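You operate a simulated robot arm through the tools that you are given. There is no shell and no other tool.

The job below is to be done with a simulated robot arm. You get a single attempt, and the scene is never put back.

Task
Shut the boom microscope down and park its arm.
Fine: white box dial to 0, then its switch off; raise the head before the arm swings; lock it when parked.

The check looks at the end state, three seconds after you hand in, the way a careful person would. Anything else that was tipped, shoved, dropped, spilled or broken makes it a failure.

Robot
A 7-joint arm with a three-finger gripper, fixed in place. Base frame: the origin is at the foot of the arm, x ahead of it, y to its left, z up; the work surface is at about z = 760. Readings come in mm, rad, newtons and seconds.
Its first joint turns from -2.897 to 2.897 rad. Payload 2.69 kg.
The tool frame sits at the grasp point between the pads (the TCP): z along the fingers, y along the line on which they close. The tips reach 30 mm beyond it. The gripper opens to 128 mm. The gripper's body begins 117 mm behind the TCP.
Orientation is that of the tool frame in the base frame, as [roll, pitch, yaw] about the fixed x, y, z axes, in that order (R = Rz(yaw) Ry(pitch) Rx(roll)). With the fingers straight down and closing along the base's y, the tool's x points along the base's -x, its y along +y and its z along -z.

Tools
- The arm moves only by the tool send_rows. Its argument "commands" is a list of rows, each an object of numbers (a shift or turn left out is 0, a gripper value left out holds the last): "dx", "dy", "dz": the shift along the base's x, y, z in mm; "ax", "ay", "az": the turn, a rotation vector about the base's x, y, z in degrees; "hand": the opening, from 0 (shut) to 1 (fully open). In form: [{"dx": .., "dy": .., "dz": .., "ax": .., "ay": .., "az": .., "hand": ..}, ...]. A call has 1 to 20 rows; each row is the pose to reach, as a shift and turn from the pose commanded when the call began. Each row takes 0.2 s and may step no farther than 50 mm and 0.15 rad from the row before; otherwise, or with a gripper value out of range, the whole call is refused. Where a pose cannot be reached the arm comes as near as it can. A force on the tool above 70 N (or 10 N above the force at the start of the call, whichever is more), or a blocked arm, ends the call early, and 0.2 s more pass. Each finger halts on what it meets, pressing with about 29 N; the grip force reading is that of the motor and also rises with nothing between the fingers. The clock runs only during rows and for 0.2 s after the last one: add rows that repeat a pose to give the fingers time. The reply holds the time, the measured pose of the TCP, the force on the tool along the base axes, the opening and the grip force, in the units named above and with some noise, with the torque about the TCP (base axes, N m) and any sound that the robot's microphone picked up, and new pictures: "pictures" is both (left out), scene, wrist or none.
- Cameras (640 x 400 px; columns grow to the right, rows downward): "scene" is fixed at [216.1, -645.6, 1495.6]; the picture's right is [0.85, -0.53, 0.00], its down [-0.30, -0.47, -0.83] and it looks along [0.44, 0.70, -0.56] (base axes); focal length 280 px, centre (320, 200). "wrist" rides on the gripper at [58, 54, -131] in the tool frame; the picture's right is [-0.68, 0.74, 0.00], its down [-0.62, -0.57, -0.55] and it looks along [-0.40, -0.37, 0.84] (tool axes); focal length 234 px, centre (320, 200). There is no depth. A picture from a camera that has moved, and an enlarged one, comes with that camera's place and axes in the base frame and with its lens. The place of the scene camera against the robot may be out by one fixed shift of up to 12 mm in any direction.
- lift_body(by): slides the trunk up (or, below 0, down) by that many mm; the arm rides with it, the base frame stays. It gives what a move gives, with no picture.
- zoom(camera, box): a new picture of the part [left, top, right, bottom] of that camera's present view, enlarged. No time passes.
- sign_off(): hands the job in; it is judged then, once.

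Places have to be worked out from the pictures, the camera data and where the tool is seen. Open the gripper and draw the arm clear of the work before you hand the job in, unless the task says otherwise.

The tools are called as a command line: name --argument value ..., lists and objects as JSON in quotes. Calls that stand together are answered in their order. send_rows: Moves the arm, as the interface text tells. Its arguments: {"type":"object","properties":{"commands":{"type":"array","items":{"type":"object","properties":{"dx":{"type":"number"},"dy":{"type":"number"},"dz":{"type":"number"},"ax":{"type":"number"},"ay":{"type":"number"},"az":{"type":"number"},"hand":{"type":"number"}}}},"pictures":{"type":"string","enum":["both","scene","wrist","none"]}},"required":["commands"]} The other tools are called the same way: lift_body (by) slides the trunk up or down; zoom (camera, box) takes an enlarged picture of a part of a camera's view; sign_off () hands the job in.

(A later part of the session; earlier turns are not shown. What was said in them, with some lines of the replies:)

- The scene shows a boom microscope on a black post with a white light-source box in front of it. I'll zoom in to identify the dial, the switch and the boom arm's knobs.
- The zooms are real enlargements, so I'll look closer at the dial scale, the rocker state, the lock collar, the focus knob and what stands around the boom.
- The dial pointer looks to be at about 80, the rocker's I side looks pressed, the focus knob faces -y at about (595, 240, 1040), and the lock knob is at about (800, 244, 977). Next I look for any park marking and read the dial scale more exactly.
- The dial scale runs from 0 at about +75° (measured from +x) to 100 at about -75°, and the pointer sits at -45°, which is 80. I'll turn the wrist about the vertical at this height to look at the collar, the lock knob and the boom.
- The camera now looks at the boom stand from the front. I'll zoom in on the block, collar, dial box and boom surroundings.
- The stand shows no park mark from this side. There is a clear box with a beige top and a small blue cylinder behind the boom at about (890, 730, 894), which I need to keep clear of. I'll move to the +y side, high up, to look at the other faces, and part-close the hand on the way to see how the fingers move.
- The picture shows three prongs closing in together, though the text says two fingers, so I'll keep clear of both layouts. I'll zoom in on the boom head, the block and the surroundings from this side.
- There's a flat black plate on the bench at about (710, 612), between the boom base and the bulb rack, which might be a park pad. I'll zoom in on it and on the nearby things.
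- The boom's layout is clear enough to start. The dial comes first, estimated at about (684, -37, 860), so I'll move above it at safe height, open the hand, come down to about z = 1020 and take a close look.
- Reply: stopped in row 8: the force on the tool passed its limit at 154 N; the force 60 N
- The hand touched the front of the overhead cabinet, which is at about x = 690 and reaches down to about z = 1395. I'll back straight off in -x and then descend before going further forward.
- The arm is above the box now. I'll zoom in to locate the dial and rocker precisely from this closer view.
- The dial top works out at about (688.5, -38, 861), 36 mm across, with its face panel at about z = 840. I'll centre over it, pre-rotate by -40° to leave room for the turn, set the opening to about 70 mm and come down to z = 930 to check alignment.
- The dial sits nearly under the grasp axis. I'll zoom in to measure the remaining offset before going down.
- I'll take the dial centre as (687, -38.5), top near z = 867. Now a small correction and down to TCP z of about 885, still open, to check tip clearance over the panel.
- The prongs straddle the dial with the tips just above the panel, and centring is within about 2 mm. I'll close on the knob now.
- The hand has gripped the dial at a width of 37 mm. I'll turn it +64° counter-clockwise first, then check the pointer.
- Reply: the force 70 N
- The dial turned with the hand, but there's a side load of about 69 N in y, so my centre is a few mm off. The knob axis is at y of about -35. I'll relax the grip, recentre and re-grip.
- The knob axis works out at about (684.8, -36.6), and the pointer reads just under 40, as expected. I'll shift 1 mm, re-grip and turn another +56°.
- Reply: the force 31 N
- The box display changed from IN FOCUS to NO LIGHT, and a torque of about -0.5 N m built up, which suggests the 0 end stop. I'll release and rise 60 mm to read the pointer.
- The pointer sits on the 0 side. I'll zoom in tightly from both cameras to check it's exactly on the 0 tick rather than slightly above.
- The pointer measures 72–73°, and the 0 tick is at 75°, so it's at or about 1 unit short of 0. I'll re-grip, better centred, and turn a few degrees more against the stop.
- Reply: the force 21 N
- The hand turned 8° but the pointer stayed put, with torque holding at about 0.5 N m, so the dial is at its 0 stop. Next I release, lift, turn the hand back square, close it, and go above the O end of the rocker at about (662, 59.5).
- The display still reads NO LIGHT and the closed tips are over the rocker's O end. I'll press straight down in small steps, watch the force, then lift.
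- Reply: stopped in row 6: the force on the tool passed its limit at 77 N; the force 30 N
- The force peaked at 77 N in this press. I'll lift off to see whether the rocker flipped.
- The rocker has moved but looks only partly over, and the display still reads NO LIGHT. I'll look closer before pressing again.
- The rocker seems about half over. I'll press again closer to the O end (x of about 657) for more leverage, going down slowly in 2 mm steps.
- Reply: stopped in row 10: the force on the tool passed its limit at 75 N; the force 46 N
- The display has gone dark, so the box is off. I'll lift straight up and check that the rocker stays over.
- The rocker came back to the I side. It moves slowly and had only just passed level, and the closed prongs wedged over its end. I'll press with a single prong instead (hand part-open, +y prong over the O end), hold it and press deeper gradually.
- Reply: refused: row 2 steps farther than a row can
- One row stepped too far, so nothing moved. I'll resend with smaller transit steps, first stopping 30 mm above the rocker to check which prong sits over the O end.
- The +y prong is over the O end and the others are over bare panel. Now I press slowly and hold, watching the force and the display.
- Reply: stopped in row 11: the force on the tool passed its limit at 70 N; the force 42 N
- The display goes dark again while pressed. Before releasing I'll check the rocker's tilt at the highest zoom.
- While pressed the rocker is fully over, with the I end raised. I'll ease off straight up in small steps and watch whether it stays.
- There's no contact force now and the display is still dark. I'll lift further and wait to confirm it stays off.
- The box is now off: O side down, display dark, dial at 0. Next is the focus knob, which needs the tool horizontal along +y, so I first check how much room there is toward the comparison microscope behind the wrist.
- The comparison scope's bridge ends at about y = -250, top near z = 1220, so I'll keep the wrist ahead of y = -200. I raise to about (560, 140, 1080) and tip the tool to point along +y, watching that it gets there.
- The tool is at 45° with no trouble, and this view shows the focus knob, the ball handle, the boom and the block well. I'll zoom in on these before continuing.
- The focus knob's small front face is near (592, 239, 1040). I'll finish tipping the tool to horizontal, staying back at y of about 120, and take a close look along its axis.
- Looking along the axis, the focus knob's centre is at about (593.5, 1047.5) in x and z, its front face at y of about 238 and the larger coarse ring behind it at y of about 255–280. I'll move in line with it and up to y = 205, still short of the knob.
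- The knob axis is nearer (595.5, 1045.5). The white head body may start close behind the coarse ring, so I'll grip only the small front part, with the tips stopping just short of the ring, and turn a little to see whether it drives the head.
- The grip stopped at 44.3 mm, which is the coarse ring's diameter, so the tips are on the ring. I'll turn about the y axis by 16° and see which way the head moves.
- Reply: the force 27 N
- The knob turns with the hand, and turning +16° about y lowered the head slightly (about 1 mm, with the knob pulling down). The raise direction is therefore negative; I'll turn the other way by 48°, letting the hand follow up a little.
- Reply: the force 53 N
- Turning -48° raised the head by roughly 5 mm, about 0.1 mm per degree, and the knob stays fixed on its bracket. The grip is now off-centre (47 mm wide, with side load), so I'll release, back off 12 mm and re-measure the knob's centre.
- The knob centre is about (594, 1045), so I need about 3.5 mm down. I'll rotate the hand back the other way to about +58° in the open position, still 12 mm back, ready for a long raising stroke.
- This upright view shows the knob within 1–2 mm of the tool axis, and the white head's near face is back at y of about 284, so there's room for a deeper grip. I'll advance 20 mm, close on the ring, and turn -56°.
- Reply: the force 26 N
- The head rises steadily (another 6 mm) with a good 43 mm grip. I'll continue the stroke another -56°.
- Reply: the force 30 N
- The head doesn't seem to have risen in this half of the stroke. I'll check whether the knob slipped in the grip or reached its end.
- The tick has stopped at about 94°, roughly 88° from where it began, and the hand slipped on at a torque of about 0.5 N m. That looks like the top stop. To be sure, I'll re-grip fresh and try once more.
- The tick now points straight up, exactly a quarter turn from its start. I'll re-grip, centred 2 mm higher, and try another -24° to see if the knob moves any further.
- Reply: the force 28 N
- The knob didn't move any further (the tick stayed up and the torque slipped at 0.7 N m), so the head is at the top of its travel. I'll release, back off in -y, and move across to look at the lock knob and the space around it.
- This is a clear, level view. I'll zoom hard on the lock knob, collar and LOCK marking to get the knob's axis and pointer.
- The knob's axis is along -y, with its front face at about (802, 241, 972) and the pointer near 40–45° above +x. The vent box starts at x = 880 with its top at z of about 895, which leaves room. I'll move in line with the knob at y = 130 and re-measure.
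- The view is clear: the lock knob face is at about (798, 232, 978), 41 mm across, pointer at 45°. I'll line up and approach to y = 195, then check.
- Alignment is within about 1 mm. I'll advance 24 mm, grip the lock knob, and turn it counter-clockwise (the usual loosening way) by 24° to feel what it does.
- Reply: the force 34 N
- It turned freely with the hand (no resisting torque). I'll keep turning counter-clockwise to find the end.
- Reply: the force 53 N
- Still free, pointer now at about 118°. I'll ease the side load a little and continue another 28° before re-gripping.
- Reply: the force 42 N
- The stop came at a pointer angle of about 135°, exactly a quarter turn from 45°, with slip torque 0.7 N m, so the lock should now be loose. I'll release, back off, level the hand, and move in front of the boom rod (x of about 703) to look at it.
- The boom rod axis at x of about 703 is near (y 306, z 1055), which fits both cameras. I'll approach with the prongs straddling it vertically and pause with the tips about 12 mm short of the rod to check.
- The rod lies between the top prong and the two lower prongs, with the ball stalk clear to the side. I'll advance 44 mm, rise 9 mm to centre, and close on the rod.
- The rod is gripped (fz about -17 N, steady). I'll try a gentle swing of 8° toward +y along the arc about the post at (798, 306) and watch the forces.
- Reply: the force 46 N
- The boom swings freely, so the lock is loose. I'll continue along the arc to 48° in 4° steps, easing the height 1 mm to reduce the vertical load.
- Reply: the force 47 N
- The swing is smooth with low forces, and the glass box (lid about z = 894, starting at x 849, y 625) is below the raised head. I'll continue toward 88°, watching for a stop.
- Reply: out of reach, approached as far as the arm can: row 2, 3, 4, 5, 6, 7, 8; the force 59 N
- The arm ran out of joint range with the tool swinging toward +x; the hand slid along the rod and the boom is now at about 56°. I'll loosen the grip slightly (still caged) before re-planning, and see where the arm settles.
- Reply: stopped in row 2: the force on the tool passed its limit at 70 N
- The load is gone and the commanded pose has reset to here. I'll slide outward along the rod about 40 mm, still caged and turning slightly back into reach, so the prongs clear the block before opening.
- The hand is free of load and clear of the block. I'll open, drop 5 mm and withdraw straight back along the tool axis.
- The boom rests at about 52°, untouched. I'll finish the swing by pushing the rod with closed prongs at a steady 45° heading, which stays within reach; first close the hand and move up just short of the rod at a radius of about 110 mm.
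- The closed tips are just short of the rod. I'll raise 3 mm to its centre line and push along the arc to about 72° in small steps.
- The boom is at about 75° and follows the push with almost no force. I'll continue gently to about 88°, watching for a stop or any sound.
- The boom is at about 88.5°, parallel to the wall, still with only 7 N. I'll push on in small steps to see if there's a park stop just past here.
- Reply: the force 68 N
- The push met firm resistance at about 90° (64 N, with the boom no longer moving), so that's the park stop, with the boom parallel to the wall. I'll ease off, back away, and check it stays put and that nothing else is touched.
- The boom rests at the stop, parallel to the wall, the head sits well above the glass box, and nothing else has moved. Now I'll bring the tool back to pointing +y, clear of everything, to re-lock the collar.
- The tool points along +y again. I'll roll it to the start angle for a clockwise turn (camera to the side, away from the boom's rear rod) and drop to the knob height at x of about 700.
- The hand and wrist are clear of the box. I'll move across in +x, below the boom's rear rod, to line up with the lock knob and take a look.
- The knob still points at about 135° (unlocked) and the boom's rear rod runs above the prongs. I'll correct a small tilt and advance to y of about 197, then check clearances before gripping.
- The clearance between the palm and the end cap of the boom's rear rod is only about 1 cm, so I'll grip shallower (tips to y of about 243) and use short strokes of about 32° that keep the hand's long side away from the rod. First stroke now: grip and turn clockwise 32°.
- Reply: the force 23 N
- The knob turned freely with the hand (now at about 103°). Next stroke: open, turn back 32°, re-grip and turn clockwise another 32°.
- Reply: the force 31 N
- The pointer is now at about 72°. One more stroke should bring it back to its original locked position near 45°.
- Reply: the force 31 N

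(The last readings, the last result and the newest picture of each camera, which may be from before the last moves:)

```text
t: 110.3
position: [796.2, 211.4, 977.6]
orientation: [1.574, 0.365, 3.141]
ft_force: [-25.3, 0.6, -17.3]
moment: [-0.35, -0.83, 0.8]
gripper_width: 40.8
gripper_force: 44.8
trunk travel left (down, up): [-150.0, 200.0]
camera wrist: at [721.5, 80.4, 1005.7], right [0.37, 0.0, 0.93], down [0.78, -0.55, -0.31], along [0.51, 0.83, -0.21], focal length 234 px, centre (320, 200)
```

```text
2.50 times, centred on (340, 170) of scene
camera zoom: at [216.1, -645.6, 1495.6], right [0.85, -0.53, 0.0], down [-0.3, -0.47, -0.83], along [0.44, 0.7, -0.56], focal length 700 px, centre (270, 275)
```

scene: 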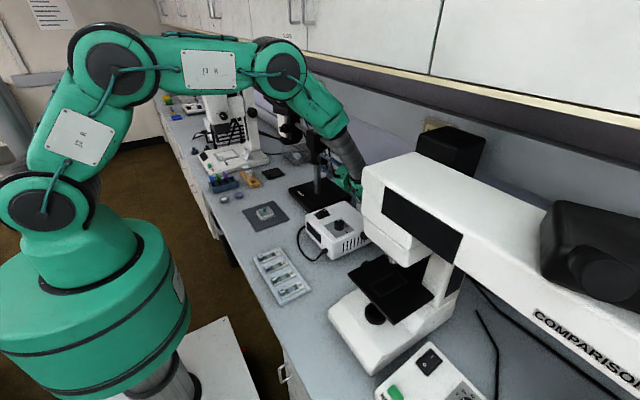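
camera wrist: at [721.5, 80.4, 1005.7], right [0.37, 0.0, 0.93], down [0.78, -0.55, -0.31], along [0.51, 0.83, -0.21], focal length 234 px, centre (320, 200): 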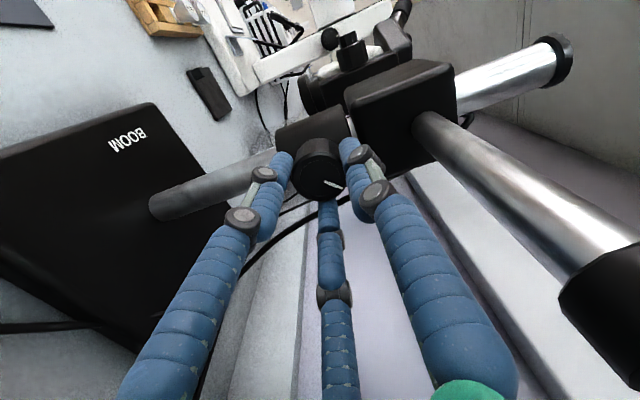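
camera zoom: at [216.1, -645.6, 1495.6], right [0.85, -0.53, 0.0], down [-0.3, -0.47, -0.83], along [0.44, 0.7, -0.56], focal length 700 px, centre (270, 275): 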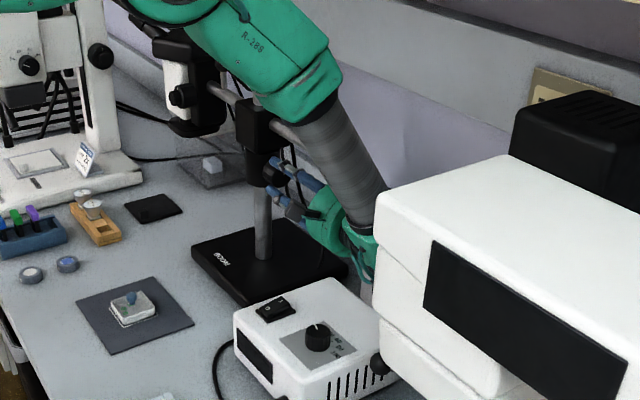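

The torque hit the clockwise stop (-0.8 N m) with the pointer back at about 45°, so the collar is locked. I'll release and withdraw straight back along -y, then move off in -x.

send_rows --commands '[{"hand": 0.5}, {"hand": 0.5}, {"dy": -20}, {"dy": -50}, {"dy": -85}, {"dy": -95}, {"dx": -35, "dy": -95}, {"dx": -75, "dy": -95}, {"dx": -100, "dy": -95, "dz": 20}, {"dx": -120, "dy": -95, "dz": 50}, {"dx": -120, "dy": -95, "dz": 50}]' --pictures "both"

zoom --camera "scene" --box '[230, 80, 390, 240]'

zoom --camera "wrist" --box '[230, 60, 450, 240]'

```text
t: 112.8
position: [676.1, 116.1, 1028.1]
orientation: [1.574, 0.37, 3.139]
ft_force: [-0.1, -1.0, 0.5]
moment: [-0.04, 0.0, -0.01]
gripper_width: 63.7
gripper_force: 0.0
trunk travel left (down, up): [-150.0, 200.0]
camera wrist: at [602.0, -14.9, 1055.7], right [0.37, 0.0, 0.93], down [0.78, -0.55, -0.3], along [0.51, 0.83, -0.2], focal length 234 px, centre (320, 200)
```

scene: 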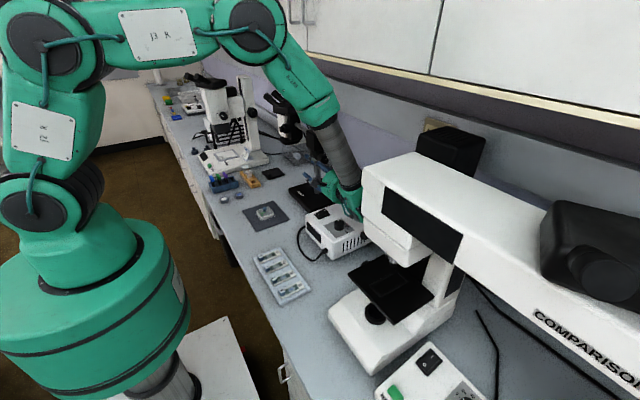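
wrist: 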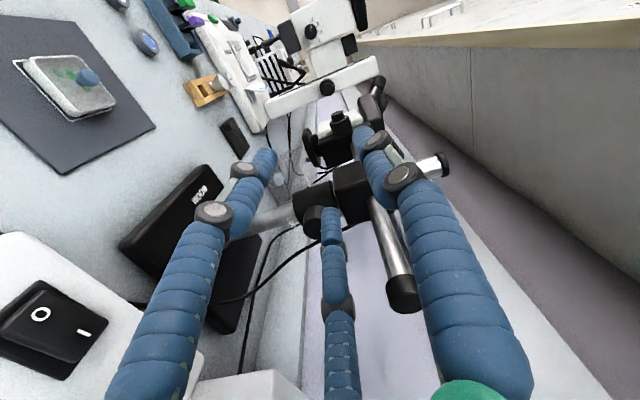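

```text
2.50 times, centred on (310, 160) of scene
camera zoom: at [216.1, -645.6, 1495.6], right [0.85, -0.53, 0.0], down [-0.3, -0.47, -0.83], along [0.44, 0.7, -0.56], focal length 700 px, centre (345, 300)
```

zoom: 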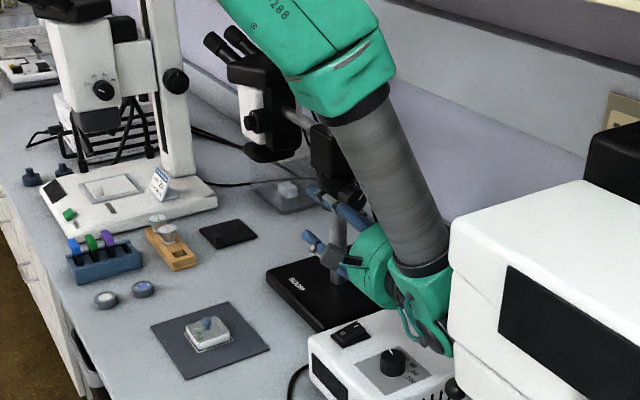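

```text
2.22 times, centred on (340, 150) of wrist
camera zoom: at [602.0, -14.9, 1055.7], right [0.37, 0.0, 0.93], down [0.78, -0.55, -0.3], along [0.51, 0.83, -0.2], focal length 520 px, centre (276, 311)
```

zoom: 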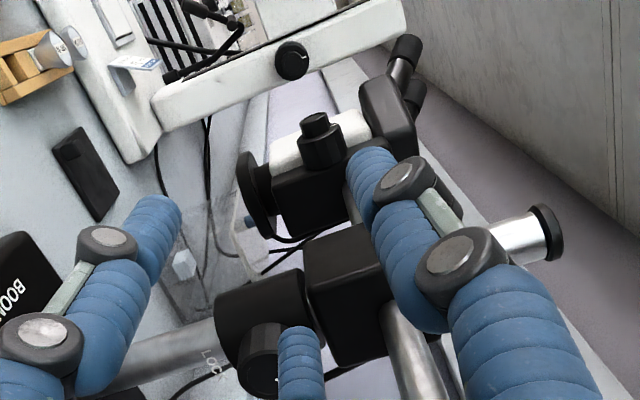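

The boom is parked and locked, the box is dark and the dial is at 0. As a check on the lock I'll give the rear rod a very gentle sideways nudge with closed prongs, stopping at a small force.

send_rows --commands '[{"hand": 0.0, "dz": 15}, {"dx": 30, "dz": 28}, {"dx": 60, "dz": 28}, {"dx": 74, "dz": 28}, {"dx": 82, "dz": 28}, {"dx": 86, "dz": 28}, {"dx": 89, "dz": 28}, {"dx": 91, "dz": 28}, {"dx": 91, "dz": 28}]' --pictures "wrist"

zoom --camera "wrist" --box '[230, 60, 450, 240]'

```text
t: 114.8
position: [762.8, 117.8, 1054.4]
orientation: [1.575, 0.366, 3.14]
ft_force: [-48.3, -6.0, -12.7]
moment: [0.22, 0.32, -0.89]
gripper_width: 1.9
gripper_force: 28.9
trunk travel left (down, up): [-150.0, 200.0]
camera wrist: at [691.0, -14.9, 1083.5], right [0.37, 0.0, 0.93], down [0.78, -0.55, -0.31], along [0.51, 0.83, -0.2], focal length 234 px, centre (320, 200)
```

wrist: 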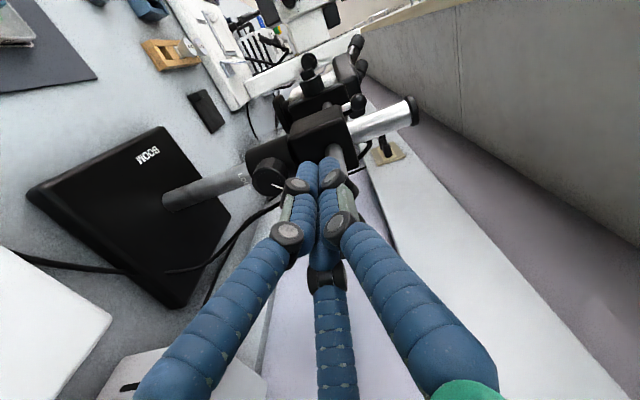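

```text
2.22 times, centred on (340, 150) of wrist
camera zoom: at [691.0, -14.9, 1083.5], right [0.37, 0.0, 0.93], down [0.78, -0.55, -0.31], along [0.51, 0.83, -0.2], focal length 520 px, centre (276, 311)
```

zoom: 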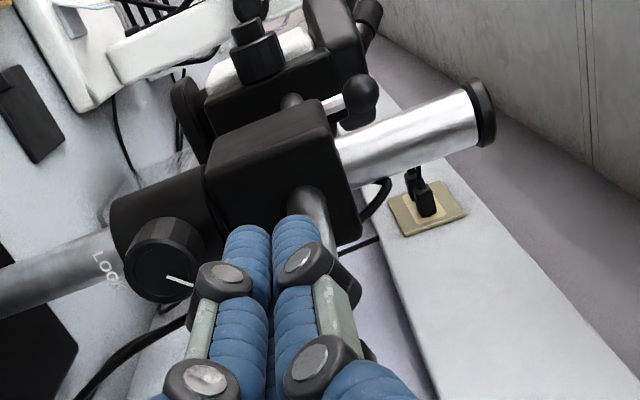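

The boom held firm against about 48 N without moving, so the lock is good. I'll back off and return the arm to a clear resting pose with the tool down and hand open.

send_rows --commands '[{"dx": -8}, {"dx": -40}, {"dx": -80, "dz": 10}, {"dx": -120, "dz": 30, "hand": 1.0}, {"dx": -160, "dz": 60}, {"dx": -195, "dz": 90}, {"dx": -215, "dz": 125}, {"dx": -225, "dz": 150}, {"dx": -225, "dz": 150}]' --pictures "both"

zoom --camera "scene" --box '[230, 80, 390, 240]'

```text
t: 116.8
position: [542.1, 116.0, 1206.1]
orientation: [1.574, 0.369, 3.138]
ft_force: [0.1, 0.4, 0.6]
moment: [-0.03, 0.01, -0.02]
gripper_width: 127.7
gripper_force: 0.0
trunk travel left (down, up): [-150.0, 200.0]
camera wrist: at [467.9, -15.1, 1233.9], right [0.37, 0.0, 0.93], down [0.78, -0.55, -0.3], along [0.51, 0.83, -0.2], focal length 234 px, centre (320, 200)
```

scene: 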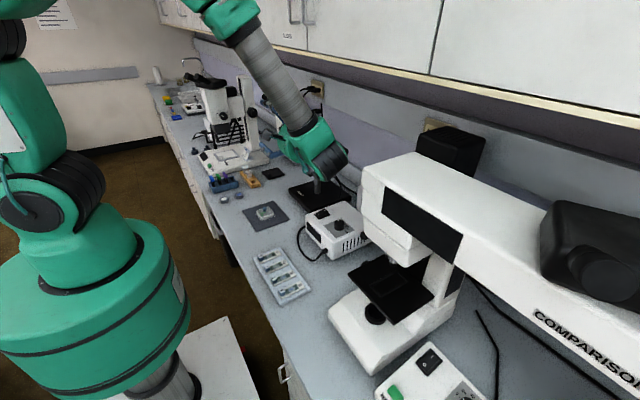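
wrist: 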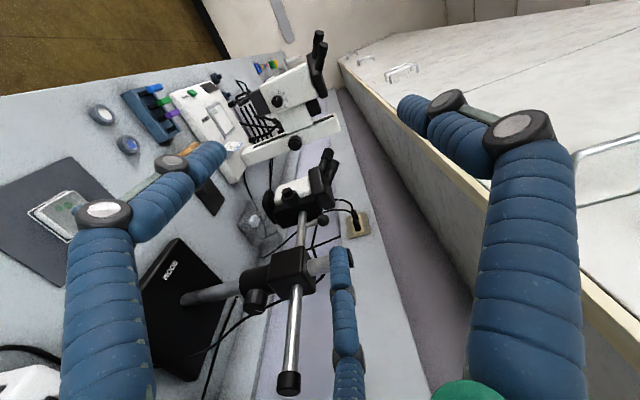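

```text
2.50 times, centred on (310, 160) of scene
camera zoom: at [216.1, -645.6, 1495.6], right [0.85, -0.53, 0.0], down [-0.3, -0.47, -0.83], along [0.44, 0.7, -0.56], focal length 700 px, centre (345, 300)
```

zoom: 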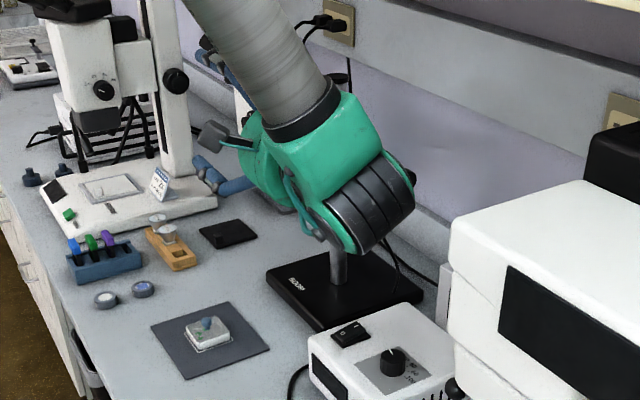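

Everything looks in order from here. I'll level the tool and then tip it to point down, well in front of the bench, so the scene camera gets a clear final view.

send_rows --commands '[{"dx": -20, "dz": 20, "ay": 7}, {"dx": -45, "dz": 40, "ay": 14}, {"dx": -70, "dz": 60, "ay": 21}, {"dx": -70, "dz": 60, "ay": 21}]' --pictures "none"

send_rows --commands '[{"ax": -8}, {"ax": -16}, {"ax": -24}, {"ax": -32}, {"ax": -40}, {"ax": -48}, {"ax": -56}, {"ax": -64}, {"ax": -72}, {"ax": -80}, {"ax": -88}, {"ax": -90}, {"ax": -90, "dy": -40}, {"ax": -90, "dy": -80}, {"ax": -90, "dy": -80}]' --pictures "both"

zoom --camera "scene" --box '[200, 70, 370, 220]'

zoom --camera "scene" --box '[290, 185, 400, 270]'

```text
t: 117.8
position: [473.0, 117.4, 1266.4]
orientation: [1.575, 0.003, 3.139]
ft_force: [-1.4, 0.0, 0.3]
moment: [-0.05, 0.02, -0.06]
gripper_width: 128.2
gripper_force: 0.1
trunk travel left (down, up): [-150.0, 200.0]
```

```text
t: 121.0
position: [473.8, 38.0, 1266.7]
orientation: [-3.136, 0.002, -3.141]
ft_force: [0.5, 0.5, -0.3]
moment: [0.06, 0.01, -0.02]
gripper_width: 127.9
gripper_force: 0.0
trunk travel left (down, up): [-150.0, 200.0]
camera wrist: at [414.2, 90.5, 1396.1], right [0.67, 0.74, 0.0], down [0.62, -0.56, 0.55], along [0.41, -0.37, -0.83], focal length 234 px, centre (320, 200)
```

scene: 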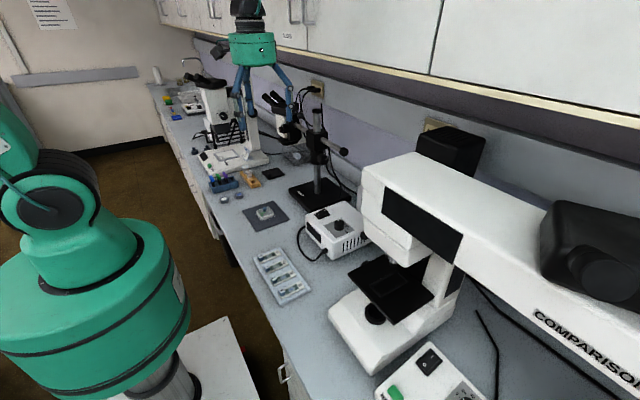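
wrist: 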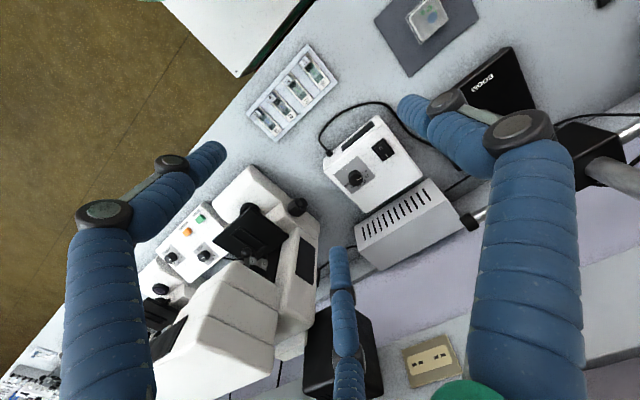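

```text
2.67 times, centred on (285, 145) of scene
camera zoom: at [216.1, -645.6, 1495.6], right [0.85, -0.53, 0.0], down [-0.3, -0.47, -0.83], along [0.44, 0.7, -0.56], focal length 747 px, centre (413, 347)
```

zoom: 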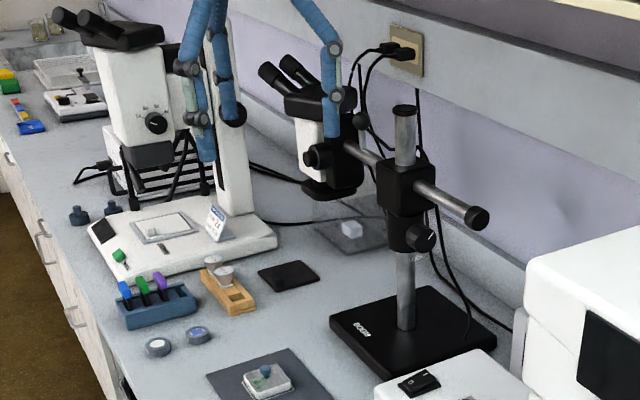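

```text
4.71 times, centred on (345, 228) of scene
camera zoom: at [216.1, -645.6, 1495.6], right [0.85, -0.53, 0.0], down [-0.3, -0.47, -0.83], along [0.44, 0.7, -0.56], focal length 1318 px, centre (202, 71)
```

zoom: 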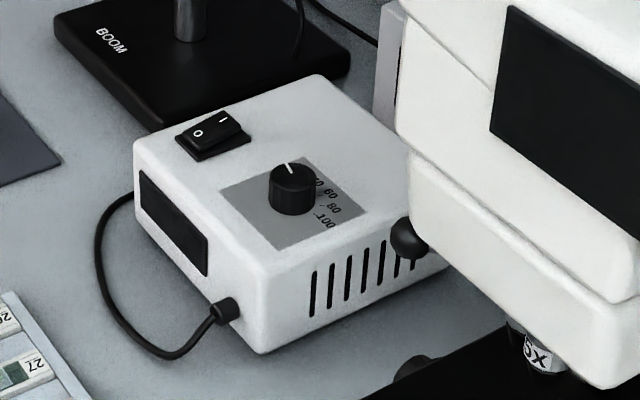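

The box shows O pressed, display dark, dial at 0. A last close look at the parked head, the lock pointer and the glass box behind, compared with the start.

zoom --camera "scene" --box '[255, 90, 335, 165]'

zoom --camera "scene" --box '[305, 125, 345, 165]'

zoom --camera "scene" --box '[380, 0, 640, 140]'

zoom --camera "wrist" --box '[560, 80, 640, 240]'

```text
5.33 times, centred on (295, 128) of scene
camera zoom: at [216.1, -645.6, 1495.6], right [0.85, -0.53, 0.0], down [-0.3, -0.47, -0.83], along [0.44, 0.7, -0.56], focal length 1493 px, centre (453, 587)
```

zoom: 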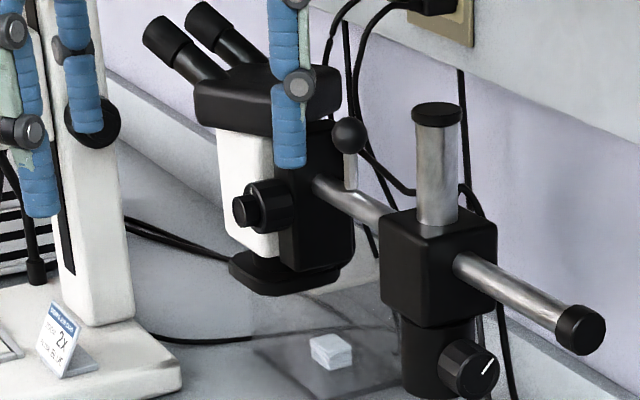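

```text
10.00 times, centred on (325, 145) of scene
camera zoom: at [216.1, -645.6, 1495.6], right [0.85, -0.53, 0.0], down [-0.3, -0.47, -0.83], along [0.44, 0.7, -0.56], focal length 2800 px, centre (270, 750)
```

zoom: 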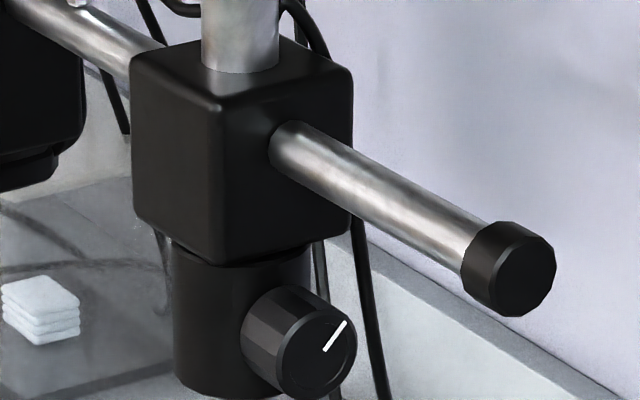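

```text
2.46 times, centred on (510, 70) of scene
camera zoom: at [216.1, -645.6, 1495.6], right [0.85, -0.53, 0.0], down [-0.3, -0.47, -0.83], along [0.44, 0.7, -0.56], focal length 689 px, centre (-148, 520)
```

zoom: 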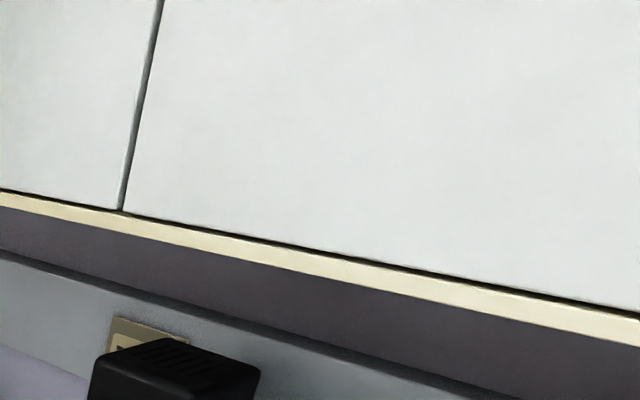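

```text
2.50 times, centred on (600, 160) of wrist
camera zoom: at [414.2, 90.5, 1396.1], right [0.67, 0.74, 0.0], down [0.62, -0.56, 0.55], along [0.41, -0.37, -0.83], focal length 585 px, centre (-380, 300)
```

zoom: 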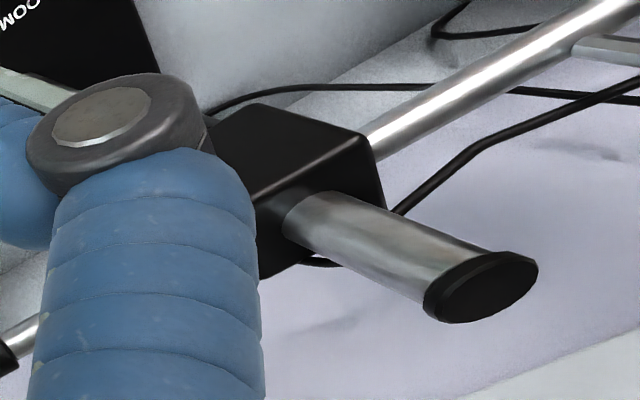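

The lock pointer is back at 45°, the boom is parallel to the wall at its stop, and the glass box and its lid are undisturbed. One last comparison of the light box and the slide tray against the first pictures.

zoom --camera "scene" --box '[280, 180, 400, 270]'

zoom --camera "scene" --box '[190, 140, 290, 210]'

```text
4.44 times, centred on (340, 225) of scene
camera zoom: at [216.1, -645.6, 1495.6], right [0.85, -0.53, 0.0], down [-0.3, -0.47, -0.83], along [0.44, 0.7, -0.56], focal length 1244 px, centre (231, 89)
```

zoom: 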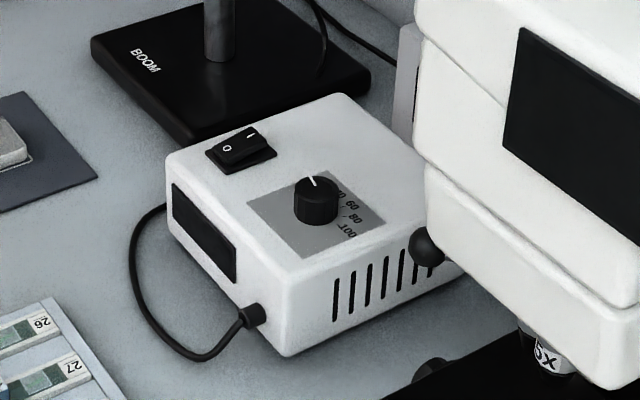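

```text
5.71 times, centred on (240, 175) of scene
camera zoom: at [216.1, -645.6, 1495.6], right [0.85, -0.53, 0.0], down [-0.3, -0.47, -0.83], along [0.44, 0.7, -0.56], focal length 1600 px, centre (777, 343)
```

zoom: 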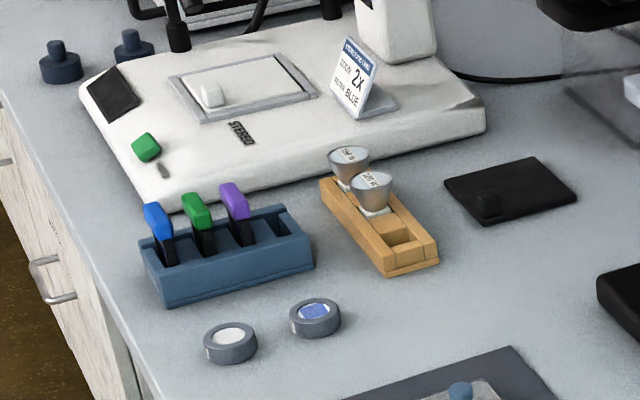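

The box, boom base, rack, bulbs, lenses and tray are all in the same places as in the first pictures. The dial is at 0, the switch is off, the head is raised, and the boom is parked and locked. The hand is open and the arm is clear, so I'm handing in.

sign_off

```text
The job is handed in.
```

The boom microscope is shut down and its arm is parked and locked, and I've handed the job in. I don't have the check's verdict yet.

- **Light box:** the dial is against its 0 stop. The switch stays on O and the display is dark. The first two presses on the switch didn't hold; the third did.
- **Head:** I raised it to the top of its travel before swinging the arm. That was about 10 mm, a quarter turn of the focus knob.
- **Arm:** I loosened the lock and swung the boom toward the stereo microscope side until it met a firm stop, parallel to the wall. Nothing on the bench is marked "park", so I took that stop as the parked position.
- **Lock:** I turned the knob back to its stop, where it was at the start. The boom then held firm against a push of about 48 N.

Early on, the hand bumped the front of the overhead cabinet at about 154 N before it stopped. I backed off straight away and the cabinet looks unchanged. In the final pictures the other items near the boom are where they started. The hand is open and the arm is clear of the bench.
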